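You operate a simulated robot arm through the tools that you are given. There is no shell and no other tool. Be economical: measure what you need, move in short steps, check, and stop when the job is done.

You run a simulated two-armed robot. Do the job below in one go: nothing can be reset, and whatever is moved stays where it is left.

## Task
Pick up the red master from the top of the grey sensor bench with one hand, pass it to the other hand and put it on the top of the kit shelf. Set down upright: red master.

It is judged by the outcome, as a careful person would: the job done as asked, and still so three seconds after it is handed in. It fails if anything else is knocked over, pushed out of place, dropped, spilled or broken.

## Robot
Two 7-joint arms with two-finger parallel grippers on one trunk, on a base that drives. Base frame: it is fixed to the floor where the robot stands at the start and does not move with it; the origin is under the middle of the robot, x ahead of it, y to its left, z up; the surface under the hand at the start is at about z = 880. Readings come in mm, degrees, newtons and seconds.
The left shoulder is at the start at [20, 170, 1178], the right one opposite. With the tool pointing down near the work surface each hand reaches from about 220 to 680 mm from the robot's upright axis, wherever it stands, measured 20 degrees to its own side. Places, roughly: top of the kit shelf [4400, -2700, 1100]. Payload 3.8 kg a hand.
The tool frame of a hand sits at the grasp point between the pads (the TCP): z along the fingers, y along the line on which they close. The tips reach 30 mm beyond it. Largest opening 110 mm; finger width 20, thickness 10; the body of the gripper, 48 by 112 mm, starts 55 mm behind the TCP.
Orientation is that of the tool frame in the base frame, as a unit quaternion [w, x, y, z]. With the fingers straight down and closing along the base's y, the tool's x points along the base's -x, its y along +y and its z along -z.

## Interface
- The arms move only by the tool arm_command. It takes "left_series", "right_series" or both (then of equal length, played together; a hand with none holds still); each is a list of rows, each a list of 7 numbers: the turn, a rotation vector about the tool's x, y, z in degrees, then the shift along the tool's x, y, z in mm, then the closure in counts, from 0 (fully open) to 255 (shut). In form: [[rx, ry, rz, dx, dy, dz, hand], ...]. A call has 1 to 8 rows; each row shifts and turns the commanded pose from where the row before left it, along the tool's axes as they then stand. Each row takes 0.2 s and may step no farther than 50 mm and 8.6 degrees from the row before; otherwise, or with a gripper value out of range, the whole call is refused. Where a pose cannot be reached the arm comes as near as it can. A force on the tool above 40 N (or 10 N above the force at the start of the call, whichever is more), or a blocked arm, ends the call early, and 0.2 s more pass. The fingers move at their own pace (about 72 mm/s each) and stop on an object; they squeeze with about 34 N. The grip force told is the motor's: it shows also when the fingers shut on nothing. Time passes only in rows, and 0.2 s behind the last, so rows that do not move let the fingers close. The reply holds the time, the measured pose of the TCP, the force on the tool along the base axes, the opening and the grip force, in the units named above and with some noise, with the torque about the TCP (base axes, N m) and any sound that the robot's microphone picked up.
- Cameras (640 x 400 px; columns grow to the right, rows downward): "scene" is now at [107.9, 1.1, 1325.3]; the picture's right is [0.02, -1.00, 0.00], its down [-0.62, -0.01, -0.79] and it looks along [0.79, 0.01, -0.62] (base axes); focal length 285 px, centre (320, 200). "left" rides on the left gripper at [72, -17, -103] in its tool frame; the picture's right is [0.23, 0.97, 0.00], its down [-0.76, 0.18, -0.62] and it looks along [-0.61, 0.14, 0.78] (tool axes); focal length 222 px, centre (320, 200). "right" rides on the right gripper at [73, 17, -103] in its tool frame; the picture's right is [-0.23, 0.97, 0.00], its down [-0.76, -0.18, -0.62] and it looks along [-0.61, -0.14, 0.78] (tool axes); focal length 222 px, centre (320, 200). There is no depth. A picture from a camera that has moved, and an enlarged one, comes with that camera's place and axes in the base frame and with its lens.
- get_image(camera): a new picture of that camera. No time passes.
- lift_body(by): slides the trunk up (or, below 0, down) by that many mm; the arms and the scene camera ride with it, the base frame stays. It gives what a move gives, with no picture.
- drive_base(legs): drives the robot by 1 to 6 legs, each [ahead, turn to the left] in mm and degrees, along the robot's own axes; the way and the turn of a leg run together, so that a leg with both is an arc; at most 1500 mm and 180 degrees a leg. The arms and the cameras ride along, it lands a little off, and it stops where it bumps. It gives what a move gives.
- aim_head(pan, tilt): turns the head with the scene camera to pan (to the left, within 80 degrees either way) and tilt (down, from -29 to 69), counted from straight ahead of the robot. It gives what a move gives.
- enlarge(camera, box): a new picture of the part [left, top, right, bottom] of that camera's present view, enlarged. No time passes.
- sign_off(): hands the job in; it is judged then, once.

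Go step by step. Nothing tells you exact positions but the pictures and the camera data: compare them with the known pose of the tool, close in by small moves and look again before you grip or let go. The budget is 120 turns and 108 pictures, counting those below and the enlarged ones. Unless the task says otherwise, let go and move clear before handing in, and close with one line.

The tools are called after "Request:" by a JSON object that holds its "api" and its "payload". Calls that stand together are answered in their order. arm_command: Moves the arms, as the interface text tells. Its arguments: {"type":"object","properties":{"left_series":{"type":"array","items":{"type":"array","items":{"type":"number"}}},"right_series":{"type":"array","items":{"type":"array","items":{"type":"number"}}}},"required":[]} The other tools are called the same way: lift_body (by) slides the trunk up or down; drive_base (legs) drives the base; aim_head (pan, tilt) turns the head that bears the scene camera; get_image (camera) takes a picture; enlarge (camera, box) takes an enlarged picture of a part of a camera's view; sign_off () hands the job in.

At the start:

```text
time_s: 0.0
left_ee_pos: [529.4, 279.9, 1099.8]
left_tool_rot: [-0.001, 0.0, 1.0, 0.0]
left_ft_force: [0.3, 0.1, -0.3]
left_wrist_torque: [0.03, 0.05, -0.04]
left_gripper_width: 110.1
left_grip_force: 0.1
right_ee_pos: [404.0, -126.1, 1158.1]
right_tool_rot: [0.0, 0.001, 1.0, 0.001]
right_ft_force: [-0.8, -0.2, -1.0]
right_wrist_torque: [0.02, 0.01, 0.01]
right_gripper_width: 109.9
right_grip_force: 0.0
trunk travel left (down, up): [-275.0, 295.0]
robot x, y, heading: [3.0, 2.3, -0.0]
head pan, tilt: [0.9, 38.0]
```

scene: 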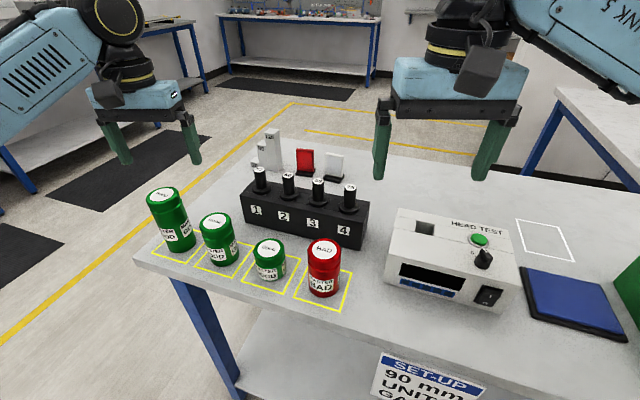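
right: 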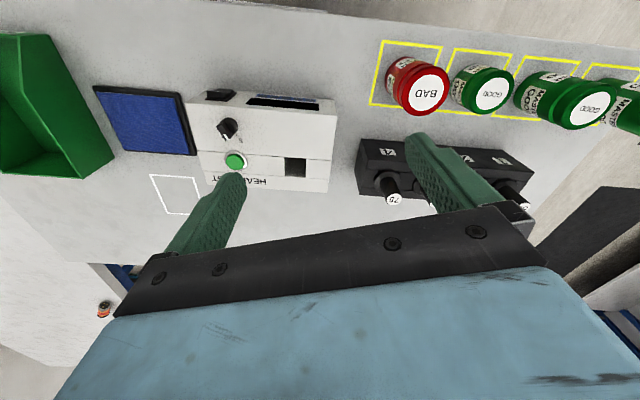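
left: 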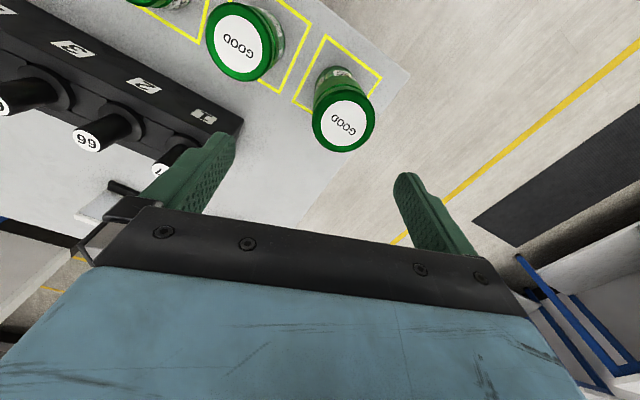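

The red master (BAD) stands at about [430, 0] on the front edge of the bench, and the right hand is nearest. I'll enlarge it and look toward the kit shelf before planning.

Request:
{"api": "enlarge", "payload": {"camera": "scene", "box": [220, 140, 420, 320]}}

Request:
{"api": "aim_head", "payload": {"pan": -31, "tilt": 5}}

Request:
{"api": "get_image", "payload": {"camera": "scene"}}

```text
2.22 times, centred on (320, 230) of scene
camera zoom: at [107.9, 1.1, 1325.3], right [0.02, -1.0, 0.0], down [-0.62, -0.01, -0.79], along [0.79, 0.01, -0.62], focal length 633 px, centre (320, 133)
```

zoom: 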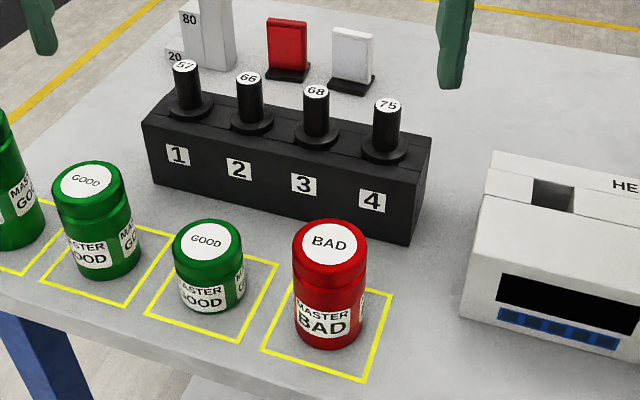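

```text
time_s: 1.0
left_ee_pos: [531.6, 279.1, 1101.3]
left_tool_rot: [0.0, -0.001, 1.0, 0.001]
left_ft_force: [-0.3, 0.2, 0.1]
left_wrist_torque: [0.01, -0.01, 0.03]
left_gripper_width: 110.2
left_grip_force: 0.1
right_ee_pos: [402.0, -126.6, 1158.7]
right_tool_rot: [0.0, 0.001, 1.0, 0.001]
right_ft_force: [0.2, -0.1, 0.1]
right_wrist_torque: [-0.02, -0.04, -0.01]
right_gripper_width: 110.3
right_grip_force: 0.1
trunk travel left (down, up): [-275.0, 295.0]
robot x, y, heading: [-1.7, 1.2, 0.1]
head pan, tilt: [-31.0, 5.0]
```

```text
103 pictures are left
camera scene: at [100.4, -47.5, 1378.0], right [-0.51, -0.86, 0.0], down [-0.08, 0.05, -1.0], along [0.85, -0.51, -0.09], focal length 285 px, centre (320, 200)
```

scene: 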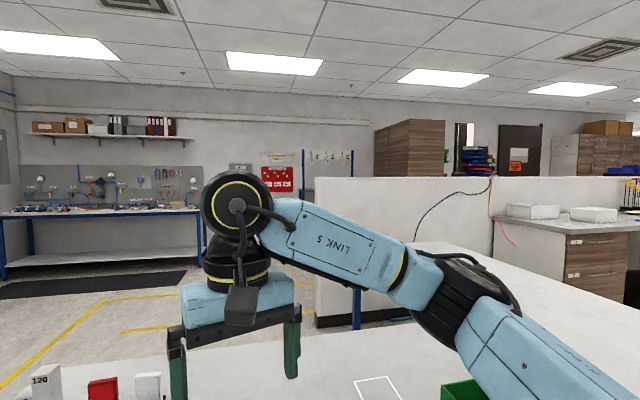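

The red master is about 55 mm wide and 95 mm tall, centred near [423, -2]. I plan to grip it low with the right hand tilted about 55° forward, so the left hand can take its top from straight above. First I'll back off 100 mm for room, tilt the right hand and narrow its opening.

Request:
{"api": "drive_base", "payload": {"legs": [[-100, 0]]}}

Request:
{"api": "arm_command", "payload": {"right_series": [[0, -7.86, 0, 0, 0, 0, 50], [0, -7.86, 0, 0, 0, 0, 50], [0, -7.86, 0, 0, 0, 0, 50], [0, -7.86, 0, 0, 0, 0, 50], [0, -7.86, 0, 0, 0, 0, 50], [0, -7.86, 0, 0, 0, 0, 50], [0, -7.84, 0, 0, 0, 0, 50]]}}

Request:
{"api": "aim_head", "payload": {"pan": 0, "tilt": 42}}

Request:
{"api": "get_image", "payload": {"camera": "scene"}}

Request:
{"api": "get_image", "payload": {"camera": "right"}}

```text
time_s: 2.1
left_ee_pos: [430.0, 279.5, 1100.9]
left_tool_rot: [0.0, -0.001, 1.0, 0.0]
left_ft_force: [-0.6, 0.0, -0.2]
left_wrist_torque: [0.01, 0.0, 0.0]
left_gripper_width: 110.0
left_grip_force: 0.0
right_ee_pos: [302.1, -126.5, 1158.8]
right_tool_rot: [0.001, -0.001, 1.0, 0.0]
right_ft_force: [-1.3, 0.5, -1.1]
right_wrist_torque: [-0.03, -0.01, 0.0]
right_gripper_width: 109.9
right_grip_force: 0.0
trunk travel left (down, up): [-275.0, 295.0]
robot x, y, heading: [-96.6, 2.6, 0.0]
head pan, tilt: [-31.0, 5.0]
```

```text
time_s: 3.7
left_ee_pos: [431.6, 279.5, 1099.2]
left_tool_rot: [0.0, 0.0, 1.0, -0.001]
left_ft_force: [-0.2, 0.8, 0.2]
left_wrist_torque: [0.0, -0.02, 0.02]
left_gripper_width: 110.1
left_grip_force: 0.0
right_ee_pos: [302.5, -125.7, 1159.2]
right_tool_rot: [0.463, 0.0, 0.886, 0.001]
right_ft_force: [0.0, 0.3, -0.5]
right_wrist_torque: [0.0, 0.0, -0.01]
right_gripper_width: 88.5
right_grip_force: 0.2
trunk travel left (down, up): [-275.0, 295.0]
robot x, y, heading: [-97.7, -5.8, 0.5]
head pan, tilt: [-31.0, 5.0]
```

```text
time_s: 4.8
left_ee_pos: [431.7, 280.0, 1100.8]
left_tool_rot: [0.0, -0.001, 1.0, 0.0]
left_ft_force: [0.1, 0.4, -0.3]
left_wrist_torque: [0.02, 0.0, 0.0]
left_gripper_width: 110.0
left_grip_force: 0.1
right_ee_pos: [303.1, -126.5, 1159.9]
right_tool_rot: [0.461, -0.001, 0.887, 0.001]
right_ft_force: [0.0, 0.1, 0.5]
right_wrist_torque: [0.02, 0.04, -0.01]
right_gripper_width: 88.5
right_grip_force: 0.1
trunk travel left (down, up): [-275.0, 295.0]
robot x, y, heading: [-98.3, 0.9, -0.0]
head pan, tilt: [0.0, 42.0]
```

```text
102 pictures are left
camera scene: at [5.8, -0.2, 1319.5], right [0.0, -1.0, 0.0], down [-0.67, 0.0, -0.74], along [0.74, 0.0, -0.67], focal length 285 px, centre (320, 200)
```

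scene: 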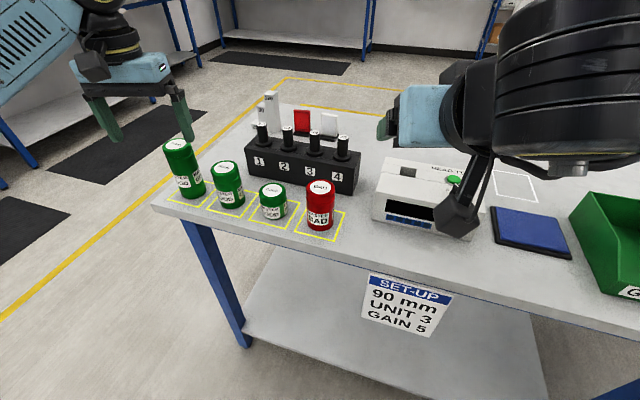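

```text
101 pictures are left
camera right: at [178.2, -109.5, 1159.2], right [0.13, 0.97, 0.19], down [-0.07, -0.18, 0.98], along [0.99, -0.14, 0.05], focal length 222 px, centre (320, 200)
```

right: 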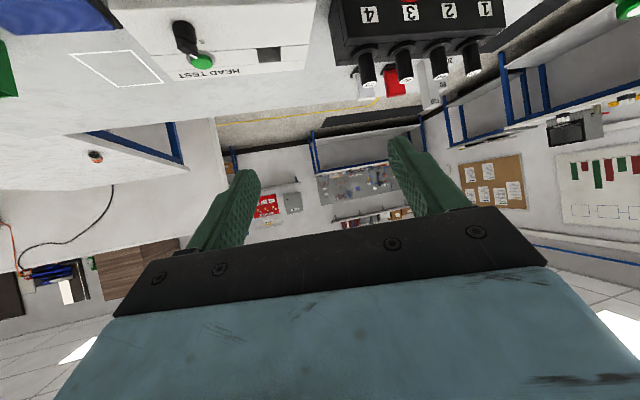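

The second view confirms the master at about [423, -1] with its top near z = 975. I'll bring the tilted right hand behind it on the approach line, keeping 140 mm of distance.

Request:
{"api": "arm_command", "payload": {"right_series": [[0, 0, 0, 26.6, 25, 17.9, 50], [0, 0, 0, 26.6, 25, 17.9, 50], [0, 0, 0, 26.6, 25, 17.9, 50], [0, 0, 0, 26.6, 25, 17.9, 50], [0, 0, 0, 26.6, 25, 17.9, 50], [0, 0, 0, 0, 0, 0, 50]]}}

Request:
{"api": "get_image", "payload": {"camera": "right"}}

Request:
{"api": "enlarge", "payload": {"camera": "scene", "box": [200, 120, 440, 270]}}

```text
time_s: 6.2
left_ee_pos: [431.2, 278.7, 1100.5]
left_tool_rot: [0.0, 0.0, 1.0, 0.0]
left_ft_force: [-0.1, 0.2, -0.9]
left_wrist_torque: [0.03, 0.0, -0.01]
left_gripper_width: 110.0
left_grip_force: 0.1
right_ee_pos: [299.5, -1.1, 997.8]
right_tool_rot: [0.463, 0.0, 0.886, 0.0]
right_ft_force: [0.7, -0.4, -0.4]
right_wrist_torque: [-0.01, 0.0, 0.05]
right_gripper_width: 88.3
right_grip_force: 0.0
trunk travel left (down, up): [-275.0, 295.0]
robot x, y, heading: [-100.1, -3.0, 0.1]
head pan, tilt: [0.0, 42.0]
```

```text
100 pictures are left
camera right: at [174.6, 14.9, 998.2], right [0.13, 0.97, 0.19], down [-0.07, -0.18, 0.98], along [0.99, -0.14, 0.05], focal length 222 px, centre (320, 200)
```

right: 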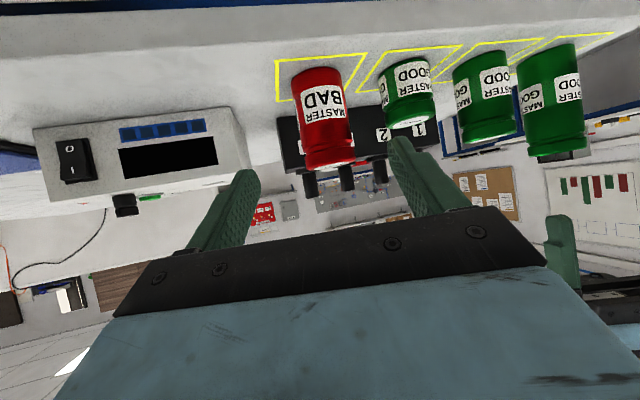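

```text
2.67 times, centred on (320, 195) of scene
camera zoom: at [5.7, -0.6, 1319.4], right [0.0, -1.0, 0.0], down [-0.67, 0.0, -0.74], along [0.74, 0.0, -0.67], focal length 759 px, centre (320, 213)
```

zoom: 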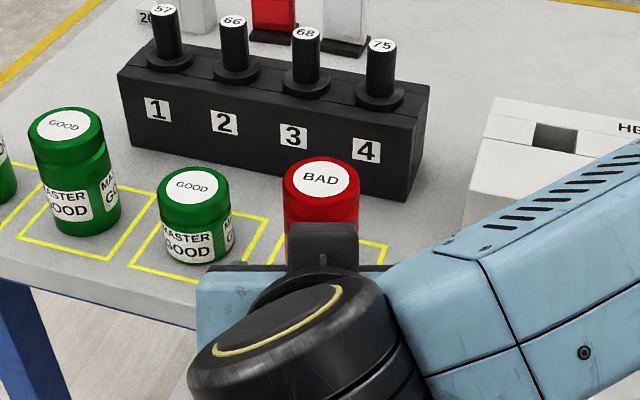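

The camera's cross-check puts the master's axis at y ≈ 0, between the fingers. I'll advance 95 mm along the fingers and look again.

Request:
{"api": "arm_command", "payload": {"right_series": [[0, 0, 0, -0.8, 0, 32, 50], [0, 0, 0, -0.8, 0.5, 32, 50], [0, 0, 0, -0.8, 0, 31, 50], [0, 0, 0, 0, 0, 0, 50]]}}

Request:
{"api": "get_image", "payload": {"camera": "right"}}

Request:
{"api": "get_image", "payload": {"camera": "scene"}}

```text
time_s: 7.2
left_ee_pos: [431.7, 279.6, 1100.1]
left_tool_rot: [0.001, -0.001, 1.0, 0.001]
left_ft_force: [0.0, -0.4, 0.0]
left_wrist_torque: [0.0, 0.01, 0.01]
left_gripper_width: 110.0
left_grip_force: 0.1
right_ee_pos: [378.5, -0.9, 945.2]
right_tool_rot: [0.462, 0.0, 0.887, 0.0]
right_ft_force: [0.2, -0.1, 0.3]
right_wrist_torque: [-0.02, 0.0, 0.02]
right_gripper_width: 88.6
right_grip_force: 0.0
trunk travel left (down, up): [-275.0, 295.0]
robot x, y, heading: [-98.8, 0.4, -0.2]
head pan, tilt: [0.0, 42.0]
```

```text
98 pictures are left
camera right: at [254.2, 15.5, 945.9], right [0.13, 0.97, 0.19], down [-0.07, -0.18, 0.98], along [0.99, -0.14, 0.05], focal length 222 px, centre (320, 200)
```

right: 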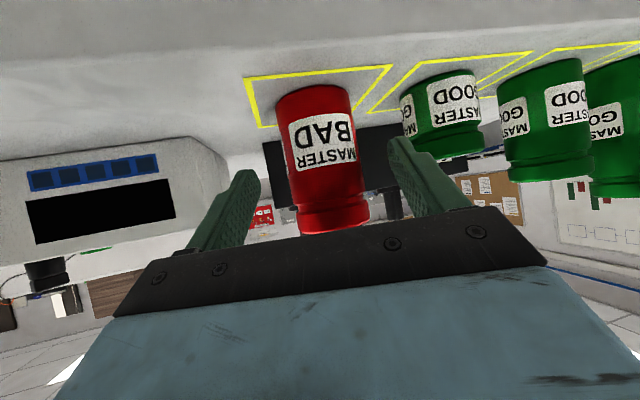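

```text
97 pictures are left
camera scene: at [5.5, -0.2, 1319.4], right [0.0, -1.0, 0.0], down [-0.67, 0.0, -0.74], along [0.74, 0.0, -0.67], focal length 285 px, centre (320, 200)
```

scene: 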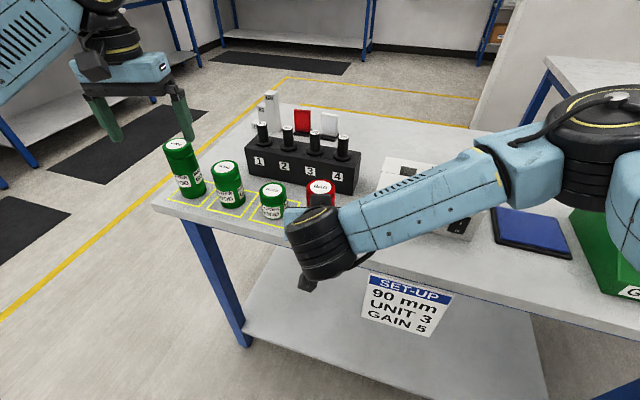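

The master stays centred between the fingers and nothing touches. I'll advance the last 44 mm with a 1 mm sideways trim and check before closing.

Request:
{"api": "arm_command", "payload": {"right_series": [[0, 0, 0, -0.4, 1, 22, 50], [0, 0, 0, 0, 1, 22, 50], [0, 0, 0, 0, 0, 0, 50]]}}

Request:
{"api": "get_image", "payload": {"camera": "right"}}

Request:
{"api": "enlarge", "payload": {"camera": "scene", "box": [200, 120, 440, 270]}}

```text
time_s: 8.0
left_ee_pos: [431.9, 279.5, 1099.3]
left_tool_rot: [0.0, 0.0, 1.0, 0.0]
left_ft_force: [-1.1, -0.4, 0.0]
left_wrist_torque: [-0.02, 0.01, 0.04]
left_gripper_width: 109.9
left_grip_force: 0.0
right_ee_pos: [415.6, 0.2, 922.0]
right_tool_rot: [0.462, 0.0, 0.887, 0.0]
right_ft_force: [-0.1, 0.8, 0.2]
right_wrist_torque: [-0.03, -0.01, 0.03]
right_gripper_width: 88.3
right_grip_force: 0.0
trunk travel left (down, up): [-275.0, 295.0]
robot x, y, heading: [-97.9, 1.0, -0.1]
head pan, tilt: [0.0, 42.0]
```

```text
96 pictures are left
camera right: at [290.7, 17.7, 921.3], right [0.13, 0.97, 0.19], down [-0.07, -0.18, 0.98], along [0.99, -0.14, 0.05], focal length 222 px, centre (320, 200)
```

right: 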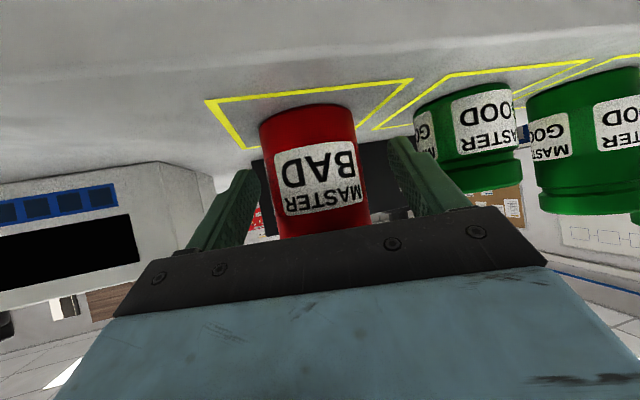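

```text
2.67 times, centred on (320, 195) of scene
camera zoom: at [5.6, -0.2, 1319.4], right [0.0, -1.0, 0.0], down [-0.67, 0.0, -0.74], along [0.74, 0.0, -0.67], focal length 759 px, centre (320, 213)
```

zoom: 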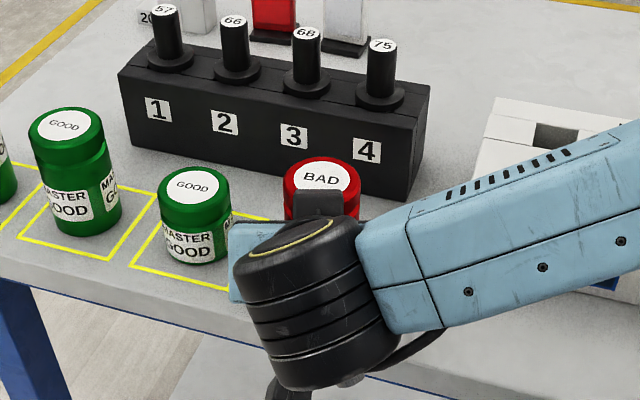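

The master sits between the pads about 8 mm ahead of the grasp point, clear of the neighbours. I'll close gently and hold.

Request:
{"api": "arm_command", "payload": {"right_series": [[0, 0, 0, 0, 0, 0, 90], [0, 0, 0, 0, 0, 0, 115], [0, 0, 0, 0, 0, 0, 140], [0, 0, 0, 0, 0, 0, 255], [0, 0, 0, 0, 0, 0, 255], [0, 0, 0, 0, 0, 0, 255]]}}

Request:
{"api": "get_image", "payload": {"camera": "right"}}

```text
time_s: 9.4
left_ee_pos: [431.4, 279.7, 1101.4]
left_tool_rot: [0.0, -0.001, 1.0, 0.0]
left_ft_force: [-0.4, 0.1, 0.6]
left_wrist_torque: [-0.01, 0.0, 0.01]
left_gripper_width: 110.1
left_grip_force: 0.1
right_ee_pos: [415.9, 1.5, 921.0]
right_tool_rot: [0.462, 0.0, 0.887, 0.0]
right_ft_force: [0.7, -0.2, 0.0]
right_wrist_torque: [0.0, -0.06, -0.04]
right_gripper_width: 55.2
right_grip_force: 33.8
trunk travel left (down, up): [-275.0, 295.0]
robot x, y, heading: [-99.5, -1.0, 0.2]
head pan, tilt: [0.0, 42.0]
```

```text
94 pictures are left
camera right: at [290.8, 17.6, 921.3], right [0.13, 0.97, 0.19], down [-0.07, -0.18, 0.98], along [0.99, -0.14, 0.05], focal length 222 px, centre (320, 200)
```

right: 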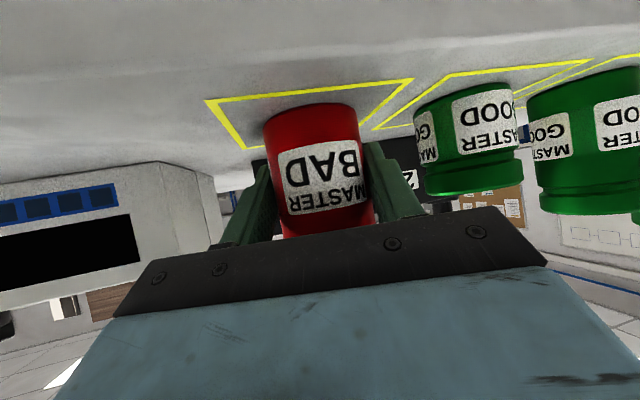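

Gripped at 55.2 mm with 34 N. I'll lift straight up, slowly at first, to about z = 1120.

Request:
{"api": "arm_command", "payload": {"right_series": [[0, 0, 0, -8.2, 0, -5.7, 255], [0, 0, 0, -16.4, 0, -11.5, 255], [0, 0, 0, -20.5, 0, -14.3, 255], [0, 0, 0, -24.6, 0, -17.2, 255], [0, 0, 0, -24.6, 0, -17.2, 255], [0, 0, 0, -24.6, 0, -17.2, 255], [0, 0, 0, -24.6, 0, -17.2, 255], [0, 0, 0, -20, 0, -14, 255]]}}

Request:
{"api": "get_image", "payload": {"camera": "right"}}

Request:
{"api": "get_image", "payload": {"camera": "scene"}}

```text
time_s: 11.2
left_ee_pos: [431.5, 280.5, 1100.1]
left_tool_rot: [-0.001, -0.001, 1.0, 0.0]
left_ft_force: [-1.2, -0.7, -0.1]
left_wrist_torque: [0.01, -0.04, -0.04]
left_gripper_width: 109.6
left_grip_force: 0.0
right_ee_pos: [415.9, 1.8, 1119.6]
right_tool_rot: [0.462, 0.001, 0.887, -0.001]
right_ft_force: [0.1, 0.1, -3.7]
right_wrist_torque: [-0.01, 0.01, 0.04]
right_gripper_width: 55.1
right_grip_force: 33.9
trunk travel left (down, up): [-275.0, 295.0]
robot x, y, heading: [-97.3, 0.3, -0.2]
head pan, tilt: [0.0, 42.0]
```

```text
93 pictures are left
camera right: at [291.4, 18.4, 1121.1], right [0.13, 0.97, 0.19], down [-0.07, -0.18, 0.98], along [0.99, -0.14, 0.05], focal length 222 px, centre (320, 200)
```

right: 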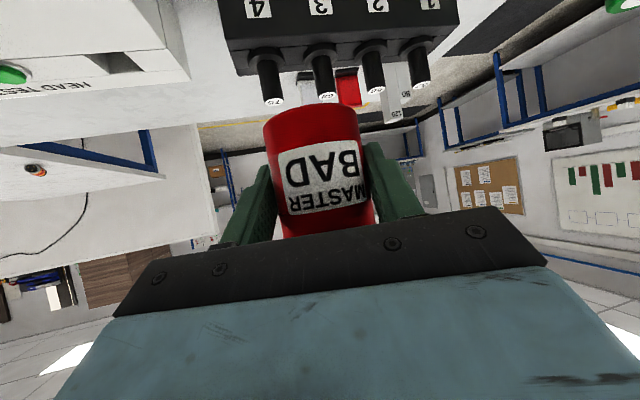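

```text
92 pictures are left
camera scene: at [5.8, -0.1, 1319.4], right [0.0, -1.0, 0.0], down [-0.67, 0.0, -0.74], along [0.74, 0.0, -0.67], focal length 285 px, centre (320, 200)
```

scene: 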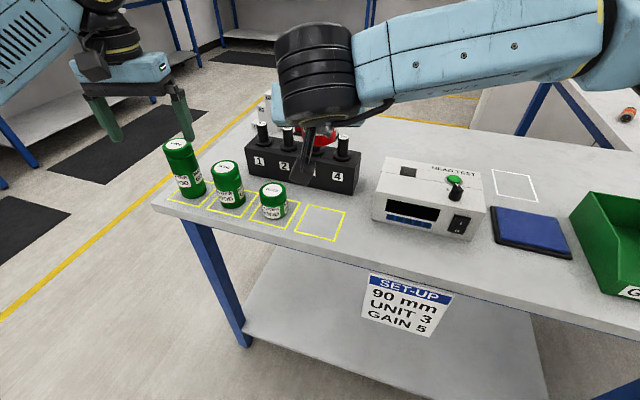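

The master is lifted cleanly and weighs about 0.37 kg. Now I'll turn the right hand to point left and yaw the left hand to match, raising the left to about 1250.

Request:
{"api": "arm_command", "payload": {"right_series": [[-6.7, 0, -4.7, 0, 0, 0, 255], [-6.7, 0, -4.7, 0, 0, 0, 255], [-6.7, 0, -4.7, 0, 0, 0, 255], [-6.7, 0, -4.7, 0, 0, 0, 255], [-6.7, 0, -4.7, 0, 0, 0, 255], [-6.7, 0, -4.7, 0, 0, 0, 255]], "left_series": [[0, 0, 8.2, 0, 0, -25, 50], [0, 0, 8.2, 0, 0, -25, 50], [0, 0, 8.2, 0, 0, -25, 50], [0, 0, 8.2, 0, 0, -25, 50], [0, 0, 8.2, 0, 0, -25, 50], [0, 0, 8.2, 0, 0, -25, 50]]}}

Request:
{"api": "get_image", "payload": {"camera": "scene"}}

```text
time_s: 12.6
left_ee_pos: [432.1, 279.1, 1251.5]
left_tool_rot: [-0.001, 0.416, 0.909, 0.0]
left_ft_force: [0.0, -1.4, -1.0]
left_wrist_torque: [-0.02, -0.01, -0.01]
left_gripper_width: 88.7
left_grip_force: 0.0
right_ee_pos: [415.7, 1.1, 1119.2]
right_tool_rot: [0.421, -0.369, 0.806, 0.193]
right_ft_force: [-0.4, 0.0, -3.6]
right_wrist_torque: [-0.02, 0.04, 0.0]
right_gripper_width: 55.3
right_grip_force: 33.8
trunk travel left (down, up): [-275.0, 295.0]
robot x, y, heading: [-99.0, 0.1, 0.1]
head pan, tilt: [0.0, 42.0]
```

```text
91 pictures are left
camera scene: at [5.8, -0.9, 1319.4], right [0.0, -1.0, 0.0], down [-0.67, 0.0, -0.74], along [0.74, 0.0, -0.67], focal length 285 px, centre (320, 200)
```

scene: 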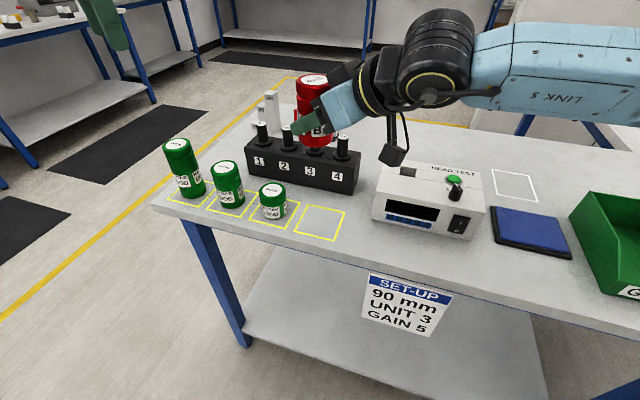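

Both hands are turning as expected and the master stays upright. I'll finish the turn.

Request:
{"api": "arm_command", "payload": {"right_series": [[-6.7, 0, -4.7, 0, 0, 0, 255], [-6.7, 0, -4.7, 0, 0, 0, 255], [-6.7, 0, -4.7, 0, 0, 0, 255], [-6.7, 0, -4.7, 0, 0, 0, 255], [-6.7, 0, -4.7, 0, 0, 0, 255], [0, 0, 0, 0, 0, 0, 255]], "left_series": [[0, 0, 8.2, 0, 0, 0, 50], [0, 0, 8.2, 0, 0, 0, 50], [0, 0, 8.2, 0, 0, 0, 50], [0, 0, 8.2, 0, 0, 0, 50], [0, 0, 8.2, 0, 0, 0, 50], [0, 0, 0, 0, 0, 0, 50]]}}

Request:
{"api": "get_image", "payload": {"camera": "scene"}}

Request:
{"api": "get_image", "payload": {"camera": "left"}}

Request:
{"api": "get_image", "payload": {"camera": "right"}}

```text
time_s: 14.0
left_ee_pos: [431.0, 279.6, 1250.3]
left_tool_rot: [-0.002, 0.708, 0.706, -0.001]
left_ft_force: [1.0, -0.6, -0.6]
left_wrist_torque: [0.01, 0.04, 0.03]
left_gripper_width: 88.4
left_grip_force: 0.1
right_ee_pos: [416.2, 2.4, 1120.5]
right_tool_rot: [0.4, -0.445, 0.768, 0.231]
right_ft_force: [-0.1, 0.1, -3.5]
right_wrist_torque: [-0.01, 0.01, 0.0]
right_gripper_width: 55.5
right_grip_force: 34.8
right hand out of reach, approached as far as the arm can: row 2, 3, 4, 5
trunk travel left (down, up): [-275.0, 295.0]
robot x, y, heading: [-95.3, 1.8, 0.1]
head pan, tilt: [0.0, 42.0]
```

```text
90 pictures are left
camera scene: at [6.0, -0.1, 1319.4], right [0.0, -1.0, 0.0], down [-0.67, 0.0, -0.74], along [0.74, 0.0, -0.67], focal length 285 px, centre (320, 200)
```

scene: 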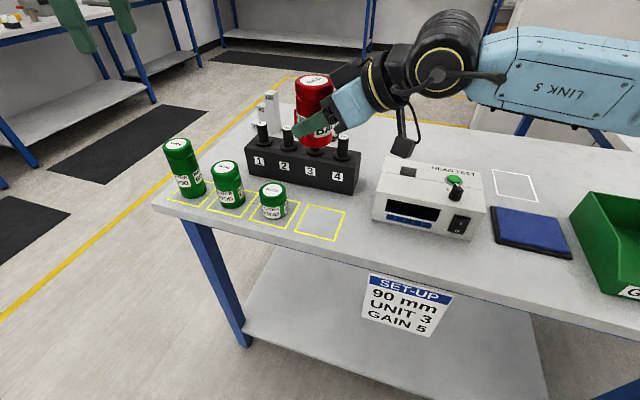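

```text
89 pictures are left
camera left: at [414.6, 352.4, 1352.6], right [0.97, 0.22, 0.0], down [0.18, -0.76, 0.62], along [0.14, -0.61, -0.78], focal length 222 px, centre (320, 200)
```

left: 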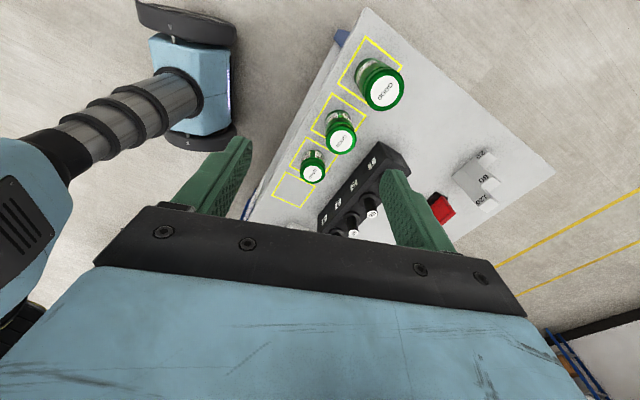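

```text
88 pictures are left
camera right: at [339.6, -99.6, 1120.7], right [-0.78, 0.6, 0.18], down [0.12, -0.15, 0.98], along [0.62, 0.79, 0.05], focal length 222 px, centre (320, 200)
```

right: 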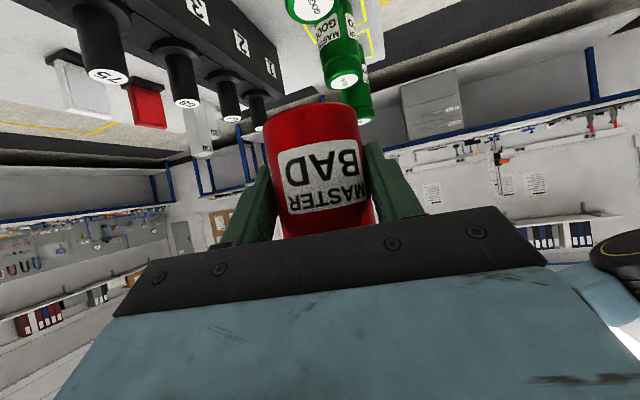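

The right hand stopped at about 60° of yaw, which is enough. I'll back its command off so that it matches the reachable pose.

Request:
{"api": "arm_command", "payload": {"right_series": [[6.7, 0, 4.7, 0, 0, 0, 255], [6.7, 0, 4.7, 0, 0, 0, 255], [6.7, 0, 4.7, 0, 0, 0, 255], [6.7, 0, 4.7, 0, 0, 0, 255], [0, 0, 0, 0, 0, 0, 255]]}}

```text
time_s: 15.2
left_ee_pos: [430.6, 278.6, 1249.7]
left_tool_rot: [0.0, 0.708, 0.706, 0.0]
left_ft_force: [0.3, -0.2, -0.4]
left_wrist_torque: [-0.01, 0.01, 0.01]
left_gripper_width: 88.3
left_grip_force: 0.0
right_ee_pos: [416.1, 0.9, 1120.8]
right_tool_rot: [0.449, -0.207, 0.862, 0.107]
right_ft_force: [0.0, -0.2, -3.3]
right_wrist_torque: [-0.01, 0.03, -0.02]
right_gripper_width: 55.3
right_grip_force: 34.0
trunk travel left (down, up): [-275.0, 295.0]
robot x, y, heading: [-99.5, 0.7, 0.0]
head pan, tilt: [0.0, 42.0]
```

The command follows the actual pose; the right hand is now at 27° of yaw. I'll turn it to about 55° and turn the left hand so its fingers close across the same line.

Request:
{"api": "arm_command", "payload": {"right_series": [[-6.55, 0, -4.59, 0, 0, 0, 255], [-6.55, 0, -4.59, 0, 0, 0, 255], [-6.55, 0, -4.59, 0, 0, 0, 255], [-3.28, 0, -2.3, 0, 0, 0, 255], [0, 0, 0, 0, 0, 0, 255]], "left_series": [[0, 0, 8.5, 0, 0, 0, 50], [0, 0, 8.5, 0, 0, 0, 50], [0, 0, 8.5, 0, 0, 0, 50], [0, 0, 8.5, 0, 0, 0, 50], [0, 0, 1, 0, 0, 0, 50]]}}

```text
time_s: 16.4
left_ee_pos: [431.6, 279.2, 1250.0]
left_tool_rot: [0.0, 0.888, 0.46, 0.0]
left_ft_force: [-0.5, -0.7, 0.4]
left_wrist_torque: [-0.04, -0.04, 0.0]
left_gripper_width: 88.4
left_grip_force: 0.0
right_ee_pos: [416.2, 2.0, 1119.7]
right_tool_rot: [0.409, -0.411, 0.786, 0.214]
right_ft_force: [-0.3, 0.4, -3.7]
right_wrist_torque: [-0.04, -0.03, 0.01]
right_gripper_width: 55.5
right_grip_force: 34.6
trunk travel left (down, up): [-275.0, 295.0]
robot x, y, heading: [-101.9, -0.6, 0.1]
head pan, tilt: [0.0, 42.0]
```

Both hands are aligned at 55°. I'll bring the left hand, still high, most of the way over the master and look.

Request:
{"api": "arm_command", "payload": {"left_series": [[0, 0, 0, -38.1, 24.7, 0, 50], [0, 0, 0, -38.1, 24.7, 0, 50], [0, 0, 0, -38.1, 24.7, 0, 50], [0, 0, 0, -38.1, 24.7, 0, 50], [0, 0, 0, 0, 0, 0, 50]]}}

Request:
{"api": "get_image", "payload": {"camera": "left"}}

Request:
{"api": "get_image", "payload": {"camera": "scene"}}

```text
time_s: 17.6
left_ee_pos: [424.9, 99.1, 1250.0]
left_tool_rot: [0.001, 0.887, 0.461, -0.001]
left_ft_force: [-0.2, -0.1, 1.1]
left_wrist_torque: [0.02, 0.01, -0.03]
left_gripper_width: 88.6
left_grip_force: 0.0
right_ee_pos: [415.7, 1.5, 1119.9]
right_tool_rot: [0.409, -0.411, 0.786, 0.213]
right_ft_force: [-0.2, 0.7, -3.1]
right_wrist_torque: [0.0, 0.01, -0.02]
right_gripper_width: 55.1
right_grip_force: 34.0
trunk travel left (down, up): [-275.0, 295.0]
robot x, y, heading: [-98.2, 0.2, 0.2]
head pan, tilt: [0.0, 42.0]
```

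```text
87 pictures are left
camera left: at [452.7, 167.7, 1353.6], right [0.93, -0.37, 0.0], down [-0.29, -0.72, 0.62], along [-0.23, -0.58, -0.78], focal length 222 px, centre (320, 200)
```

left: 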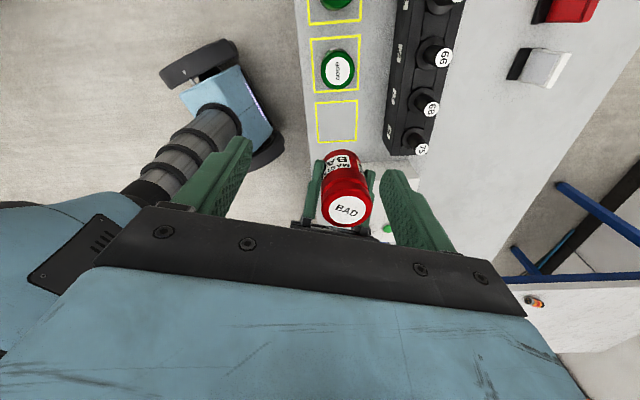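

```text
86 pictures are left
camera scene: at [6.0, 0.7, 1319.4], right [0.0, -1.0, 0.0], down [-0.67, 0.0, -0.74], along [0.74, 0.0, -0.67], focal length 285 px, centre (320, 200)
```

scene: 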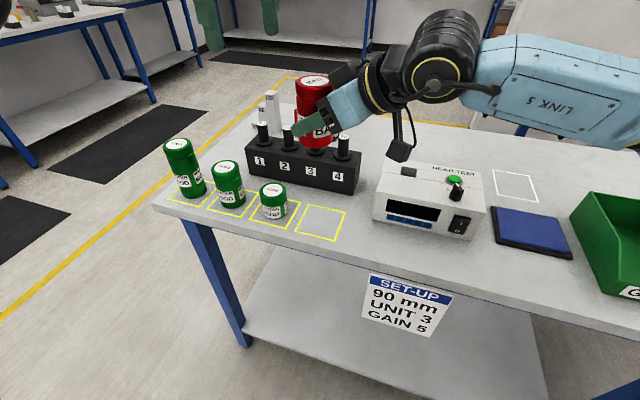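

The master's top is at about [420, 9, 1172]. I'll move the left hand over it at the same height and check alignment.

Request:
{"api": "arm_command", "payload": {"left_series": [[0, 0, 0, -25.4, 16.1, 0, 50], [0, 0, 0, -25.4, 16.1, 0, 50], [0, 0, 0, -25.3, 16.2, 0, 50], [0, 0, 0, 0, 0, 0, 50]]}}

Request:
{"api": "get_image", "payload": {"camera": "left"}}

Request:
{"api": "aim_head", "payload": {"pan": 0, "tilt": 20}}

Request:
{"api": "get_image", "payload": {"camera": "scene"}}

```text
time_s: 18.6
left_ee_pos: [421.8, 7.8, 1251.1]
left_tool_rot: [0.0, 0.888, 0.461, -0.001]
left_ft_force: [-0.3, 0.7, 0.3]
left_wrist_torque: [-0.01, -0.01, -0.03]
left_gripper_width: 88.5
left_grip_force: 0.0
right_ee_pos: [415.9, 3.2, 1119.6]
right_tool_rot: [0.409, -0.411, 0.786, 0.213]
right_ft_force: [1.0, 0.0, -3.2]
right_wrist_torque: [-0.03, 0.0, 0.01]
right_gripper_width: 55.4
right_grip_force: 34.2
trunk travel left (down, up): [-275.0, 295.0]
robot x, y, heading: [-99.1, 1.1, -0.3]
head pan, tilt: [0.0, 42.0]
```

```text
85 pictures are left
camera left: at [448.6, 77.3, 1353.7], right [0.93, -0.37, 0.0], down [-0.29, -0.72, 0.62], along [-0.23, -0.58, -0.78], focal length 222 px, centre (320, 200)
```

left: 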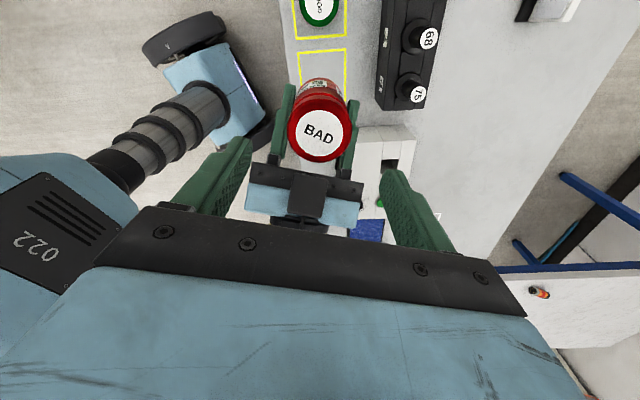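

```text
time_s: 19.4
left_ee_pos: [420.3, 6.8, 1249.9]
left_tool_rot: [0.0, 0.888, 0.461, 0.001]
left_ft_force: [0.6, -0.3, 0.4]
left_wrist_torque: [0.01, -0.03, 0.02]
left_gripper_width: 88.3
left_grip_force: 0.1
right_ee_pos: [417.2, 0.6, 1120.2]
right_tool_rot: [0.409, -0.411, 0.786, 0.214]
right_ft_force: [0.6, 0.2, -3.8]
right_wrist_torque: [-0.02, 0.03, 0.0]
right_gripper_width: 55.4
right_grip_force: 33.5
trunk travel left (down, up): [-275.0, 295.0]
robot x, y, heading: [-101.5, -0.6, -0.0]
head pan, tilt: [0.0, 20.0]
```

```text
84 pictures are left
camera scene: at [15.6, -0.1, 1353.6], right [0.0, -1.0, 0.0], down [-0.34, 0.0, -0.94], along [0.94, 0.0, -0.34], focal length 285 px, centre (320, 200)
```

scene: 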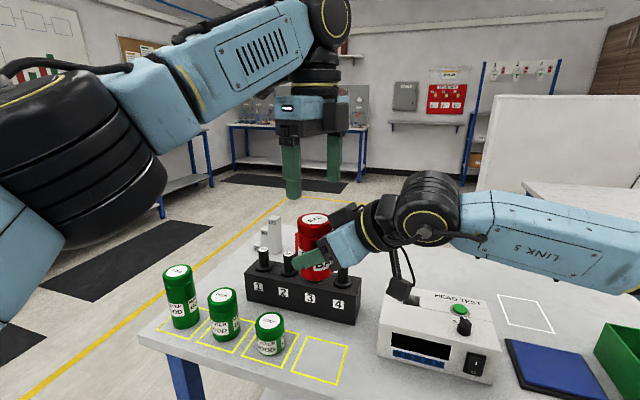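

The left hand is centred over the master at [421, 7], whose top is near 1172. I'll descend in two stages to z = 1175, well above the right hand's fingers.

Request:
{"api": "arm_command", "payload": {"left_series": [[0, 0, 0, 0, 0, 20, 50], [0, 0, 0, 0, 0, 20, 50], [0, 0, 0, 0, 0, 20, 50], [0, 0, 0, 0, 0, 15, 50], [0, 0, 0, 0, 0, 0, 50]]}}

Request:
{"api": "get_image", "payload": {"camera": "left"}}

Request:
{"api": "enlarge", "payload": {"camera": "scene", "box": [200, 130, 440, 280]}}

```text
time_s: 20.6
left_ee_pos: [419.9, 7.5, 1173.9]
left_tool_rot: [0.0, 0.887, 0.461, 0.0]
left_ft_force: [0.7, 0.5, -0.1]
left_wrist_torque: [0.01, 0.01, 0.01]
left_gripper_width: 88.1
left_grip_force: 0.1
right_ee_pos: [416.7, 0.5, 1119.5]
right_tool_rot: [0.409, -0.411, 0.786, 0.214]
right_ft_force: [-0.6, -0.4, -2.1]
right_wrist_torque: [0.01, -0.01, 0.03]
right_gripper_width: 55.2
right_grip_force: 34.3
trunk travel left (down, up): [-275.0, 295.0]
robot x, y, heading: [-100.0, -2.8, 0.2]
head pan, tilt: [0.0, 20.0]
```

```text
83 pictures are left
camera left: at [447.7, 77.0, 1278.4], right [0.93, -0.37, 0.0], down [-0.29, -0.73, 0.62], along [-0.23, -0.58, -0.78], focal length 222 px, centre (320, 200)
```

left: 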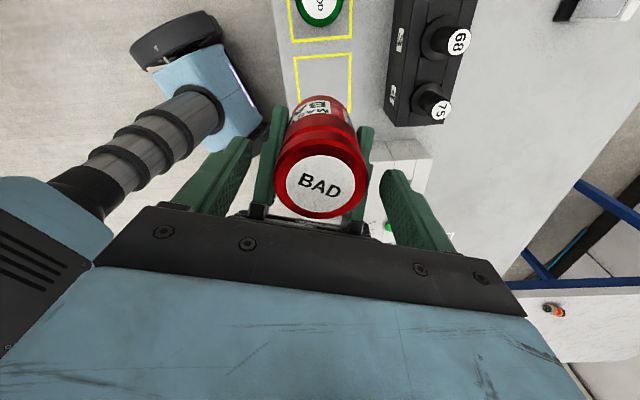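

```text
2.67 times, centred on (320, 205) of scene
camera zoom: at [15.5, -0.2, 1353.7], right [0.0, -1.0, 0.0], down [-0.34, 0.0, -0.94], along [0.94, 0.0, -0.34], focal length 759 px, centre (320, 187)
```

zoom: 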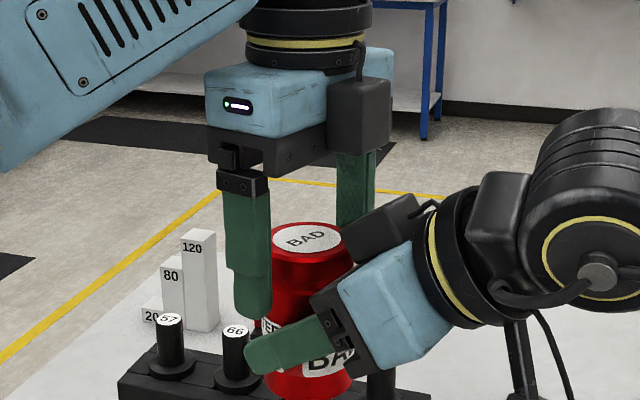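

The left fingers straddle the cap with a gap above the right fingers. I'll raise 2 mm for margin and close the left hand gradually.

Request:
{"api": "arm_command", "payload": {"left_series": [[0, 0, 0, 0, 0, -2, 90], [0, 0, 0, 0, 0, 0, 110], [0, 0, 0, 0, 0, 0, 120], [0, 0, 0, 0, 0, 0, 255], [0, 0, 0, 0, 0, 0, 255], [0, 0, 0, 0, 0, 0, 255]]}}

Request:
{"api": "enlarge", "payload": {"camera": "scene", "box": [200, 130, 440, 280]}}

```text
time_s: 22.0
left_ee_pos: [421.1, 8.0, 1177.1]
left_tool_rot: [0.0, 0.887, 0.461, 0.001]
left_ft_force: [1.2, 0.0, 0.5]
left_wrist_torque: [-0.04, -0.11, 0.08]
left_gripper_width: 55.5
left_grip_force: 33.8
right_ee_pos: [415.5, 2.2, 1120.3]
right_tool_rot: [0.41, -0.411, 0.786, 0.213]
right_ft_force: [-1.1, 0.1, -2.4]
right_wrist_torque: [0.03, 0.03, -0.05]
right_gripper_width: 55.4
right_grip_force: 34.0
trunk travel left (down, up): [-275.0, 295.0]
robot x, y, heading: [-96.0, -1.9, 0.1]
head pan, tilt: [0.0, 20.0]
```

```text
2.67 times, centred on (320, 205) of scene
camera zoom: at [15.6, -0.2, 1353.7], right [0.0, -1.0, 0.0], down [-0.34, 0.0, -0.94], along [0.94, 0.0, -0.34], focal length 759 px, centre (320, 187)
```

zoom: 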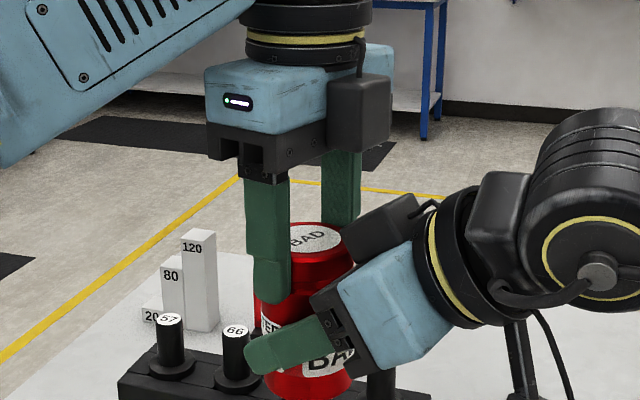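

Both hands hold the master. I'll open the right hand, let it settle, then draw it back along its fingers.

Request:
{"api": "arm_command", "payload": {"right_series": [[0, 0, 0, 0, 0, 0, 50], [0, 0, 0, 0, 0, 0, 50], [0, 0, 0, 0, 0, 0, 50]]}}

Request:
{"api": "arm_command", "payload": {"right_series": [[0, 0, 0, 0, 0, -20, 50], [0, 0, 0, 0, 0, -30, 50], [0, 0, 0, 0, 0, -30, 50], [0, 0, 0, 0, 0, -30, 50], [0, 0, 0, 0, 0, -20, 50]]}}

Request:
{"api": "get_image", "payload": {"camera": "scene"}}

Request:
{"api": "get_image", "payload": {"camera": "left"}}

```text
time_s: 22.8
left_ee_pos: [419.0, 7.4, 1176.4]
left_tool_rot: [0.0, 0.887, 0.461, 0.0]
left_ft_force: [0.2, 0.7, 0.2]
left_wrist_torque: [0.02, -0.01, -0.02]
left_gripper_width: 55.3
left_grip_force: 34.1
right_ee_pos: [416.4, 2.0, 1119.1]
right_tool_rot: [0.409, -0.411, 0.786, 0.214]
right_ft_force: [0.0, 0.0, 0.5]
right_wrist_torque: [-0.01, 0.0, 0.02]
right_gripper_width: 88.4
right_grip_force: 0.0
trunk travel left (down, up): [-275.0, 295.0]
robot x, y, heading: [-99.5, -2.0, -0.2]
head pan, tilt: [0.0, 20.0]
```

```text
time_s: 24.0
left_ee_pos: [419.3, 7.3, 1177.5]
left_tool_rot: [0.0, 0.888, 0.46, 0.0]
left_ft_force: [0.6, -0.4, -0.5]
left_wrist_torque: [0.01, 0.02, 0.0]
left_gripper_width: 55.1
left_grip_force: 33.4
right_ee_pos: [355.4, -86.6, 1193.9]
right_tool_rot: [0.409, -0.412, 0.786, 0.214]
right_ft_force: [0.8, -0.3, 1.1]
right_wrist_torque: [-0.03, 0.0, -0.01]
right_gripper_width: 88.3
right_grip_force: 0.1
trunk travel left (down, up): [-275.0, 295.0]
robot x, y, heading: [-95.5, -1.6, 0.1]
head pan, tilt: [0.0, 20.0]
```

```text
80 pictures are left
camera scene: at [15.3, -0.3, 1353.7], right [0.0, -1.0, 0.0], down [-0.34, 0.0, -0.94], along [0.94, 0.0, -0.34], focal length 285 px, centre (320, 200)
```

scene: 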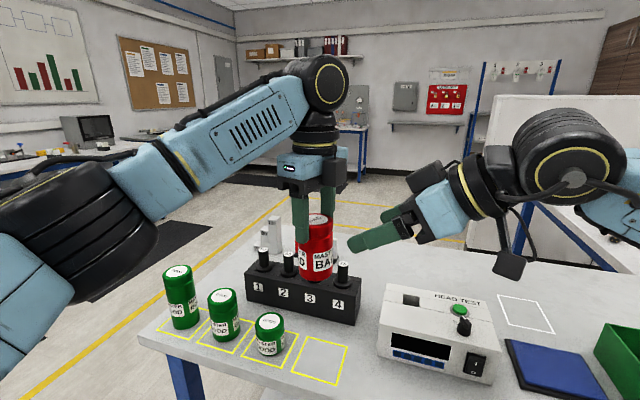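

```text
79 pictures are left
camera left: at [447.8, 76.8, 1280.2], right [0.93, -0.37, 0.0], down [-0.29, -0.73, 0.62], along [-0.23, -0.58, -0.78], focal length 222 px, centre (320, 200)
```

left: 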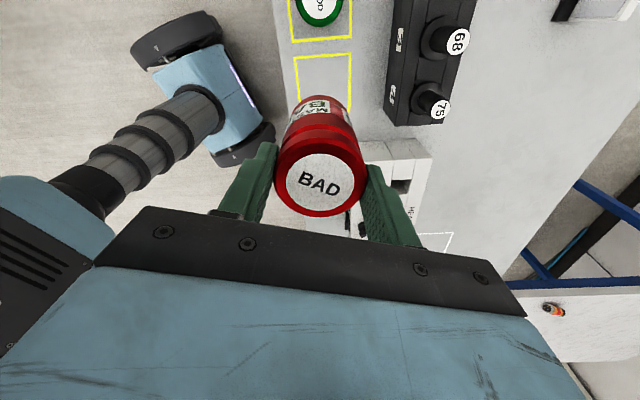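

The master is now in the left hand only. I'll back away from the bench, tuck the right hand's direction forward, and look around for the route to the kit shelf.

Request:
{"api": "drive_base", "payload": {"legs": [[-250, 0]]}}

Request:
{"api": "arm_command", "payload": {"right_series": [[6.55, 0, 4.59, 0, 0, 0, 50], [6.55, 0, 4.59, 0, 0, 0, 50], [6.55, 0, 4.59, 0, 0, 0, 50], [6.55, 0, 4.59, 0, 0, 0, 50], [6.55, 0, 4.59, 0, 0, 0, 50], [6.55, 0, 4.59, 0, 0, 0, 50], [6.2, 0, 4.2, 0, 0, 0, 50]]}}

Request:
{"api": "aim_head", "payload": {"pan": -75, "tilt": 20}}

Request:
{"api": "get_image", "payload": {"camera": "scene"}}

Request:
{"api": "aim_head", "payload": {"pan": -20, "tilt": 15}}

Request:
{"api": "get_image", "payload": {"camera": "scene"}}

Request:
{"api": "aim_head", "payload": {"pan": 40, "tilt": 20}}

Request:
{"api": "get_image", "payload": {"camera": "scene"}}

```text
time_s: 25.9
left_ee_pos: [169.9, 7.6, 1177.0]
left_tool_rot: [0.0, 0.888, 0.46, 0.0]
left_ft_force: [-0.1, -0.2, 0.1]
left_wrist_torque: [0.02, -0.01, -0.02]
left_gripper_width: 55.2
left_grip_force: 34.4
right_ee_pos: [104.7, -86.1, 1195.0]
right_tool_rot: [0.41, -0.411, 0.786, 0.214]
right_ft_force: [-0.1, -0.4, 0.7]
right_wrist_torque: [-0.02, 0.04, 0.01]
right_gripper_width: 88.2
right_grip_force: 0.1
trunk travel left (down, up): [-275.0, 295.0]
robot x, y, heading: [-350.5, -1.0, 0.0]
head pan, tilt: [0.0, 20.0]
```

```text
time_s: 27.4
left_ee_pos: [169.5, 8.1, 1176.7]
left_tool_rot: [0.0, 0.888, 0.46, -0.001]
left_ft_force: [-0.7, -0.2, 0.8]
left_wrist_torque: [0.0, -0.01, 0.0]
left_gripper_width: 55.4
left_grip_force: 33.9
right_ee_pos: [105.4, -84.9, 1194.5]
right_tool_rot: [0.462, 0.003, 0.887, -0.004]
right_ft_force: [0.3, -0.6, -0.7]
right_wrist_torque: [0.03, -0.02, 0.0]
right_gripper_width: 88.3
right_grip_force: 0.0
trunk travel left (down, up): [-275.0, 295.0]
robot x, y, heading: [-351.5, -1.4, -0.2]
head pan, tilt: [0.0, 20.0]
```

```text
time_s: 28.9
left_ee_pos: [170.4, 7.7, 1177.2]
left_tool_rot: [0.0, 0.887, 0.461, -0.001]
left_ft_force: [-0.3, 0.1, -0.5]
left_wrist_torque: [0.01, 0.0, 0.0]
left_gripper_width: 55.5
left_grip_force: 33.9
right_ee_pos: [106.2, -85.5, 1194.7]
right_tool_rot: [0.462, 0.001, 0.887, -0.002]
right_ft_force: [0.4, 0.9, -0.6]
right_wrist_torque: [0.02, 0.0, 0.0]
right_gripper_width: 88.3
right_grip_force: 0.0
trunk travel left (down, up): [-275.0, 295.0]
robot x, y, heading: [-347.4, -4.6, 0.1]
head pan, tilt: [-75.0, 20.0]
```

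```text
78 pictures are left
camera scene: at [-303.7, -90.2, 1353.7], right [-0.97, -0.26, 0.0], down [-0.09, 0.33, -0.94], along [0.24, -0.91, -0.34], focal length 285 px, centre (320, 200)
```

scene: 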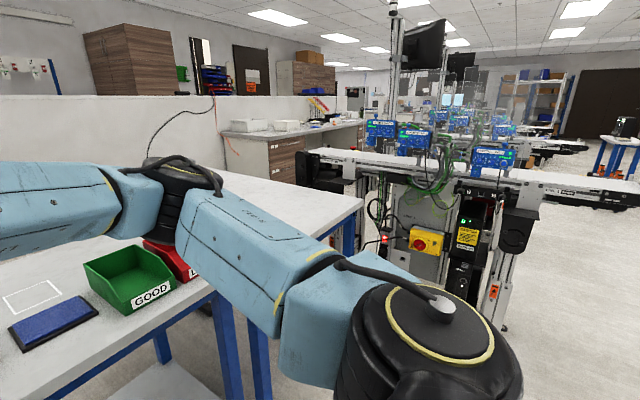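

```text
time_s: 30.2
left_ee_pos: [169.3, 7.4, 1177.4]
left_tool_rot: [-0.001, 0.887, 0.461, 0.0]
left_ft_force: [-1.2, -0.9, -0.5]
left_wrist_torque: [0.01, 0.02, -0.01]
left_gripper_width: 55.1
left_grip_force: 34.1
right_ee_pos: [104.3, -85.6, 1194.5]
right_tool_rot: [0.462, 0.002, 0.887, -0.002]
right_ft_force: [0.6, -0.8, -0.5]
right_wrist_torque: [0.01, 0.0, -0.04]
right_gripper_width: 88.2
right_grip_force: 0.1
trunk travel left (down, up): [-275.0, 295.0]
robot x, y, heading: [-351.2, 1.5, 0.1]
head pan, tilt: [-20.0, 15.0]
```

```text
77 pictures are left
camera scene: at [-240.1, -32.3, 1361.8], right [-0.34, -0.94, 0.0], down [-0.24, 0.09, -0.97], along [0.91, -0.33, -0.26], focal length 285 px, centre (320, 200)
```

scene: 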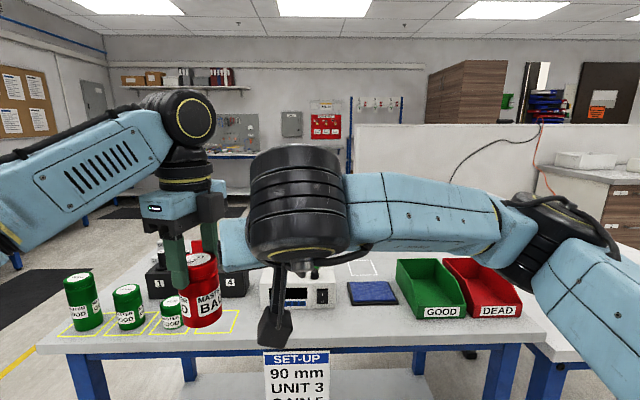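

```text
time_s: 31.5
left_ee_pos: [169.9, 6.5, 1176.7]
left_tool_rot: [-0.002, 0.887, 0.461, -0.001]
left_ft_force: [0.7, -0.1, -0.6]
left_wrist_torque: [-0.02, -0.01, -0.01]
left_gripper_width: 55.5
left_grip_force: 34.4
right_ee_pos: [105.3, -86.4, 1194.6]
right_tool_rot: [0.462, 0.001, 0.887, -0.002]
right_ft_force: [0.1, 0.3, 0.8]
right_wrist_torque: [0.05, 0.0, -0.04]
right_gripper_width: 88.7
right_grip_force: 0.0
trunk travel left (down, up): [-275.0, 295.0]
robot x, y, heading: [-350.7, 1.2, 0.1]
head pan, tilt: [40.0, 20.0]
```

```text
76 pictures are left
camera scene: at [-256.5, 59.5, 1353.7], right [0.64, -0.77, 0.0], down [-0.26, -0.22, -0.94], along [0.72, 0.6, -0.34], focal length 285 px, centre (320, 200)
```

scene: 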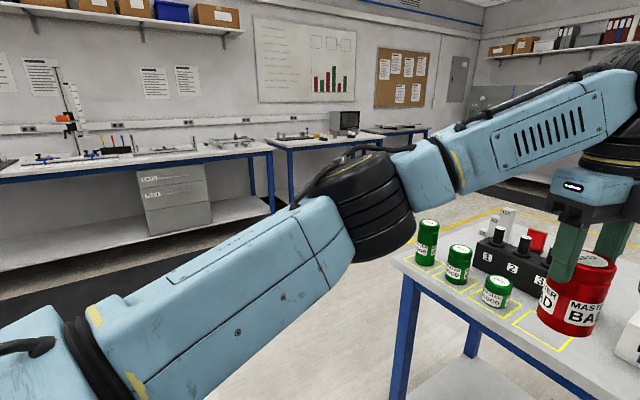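

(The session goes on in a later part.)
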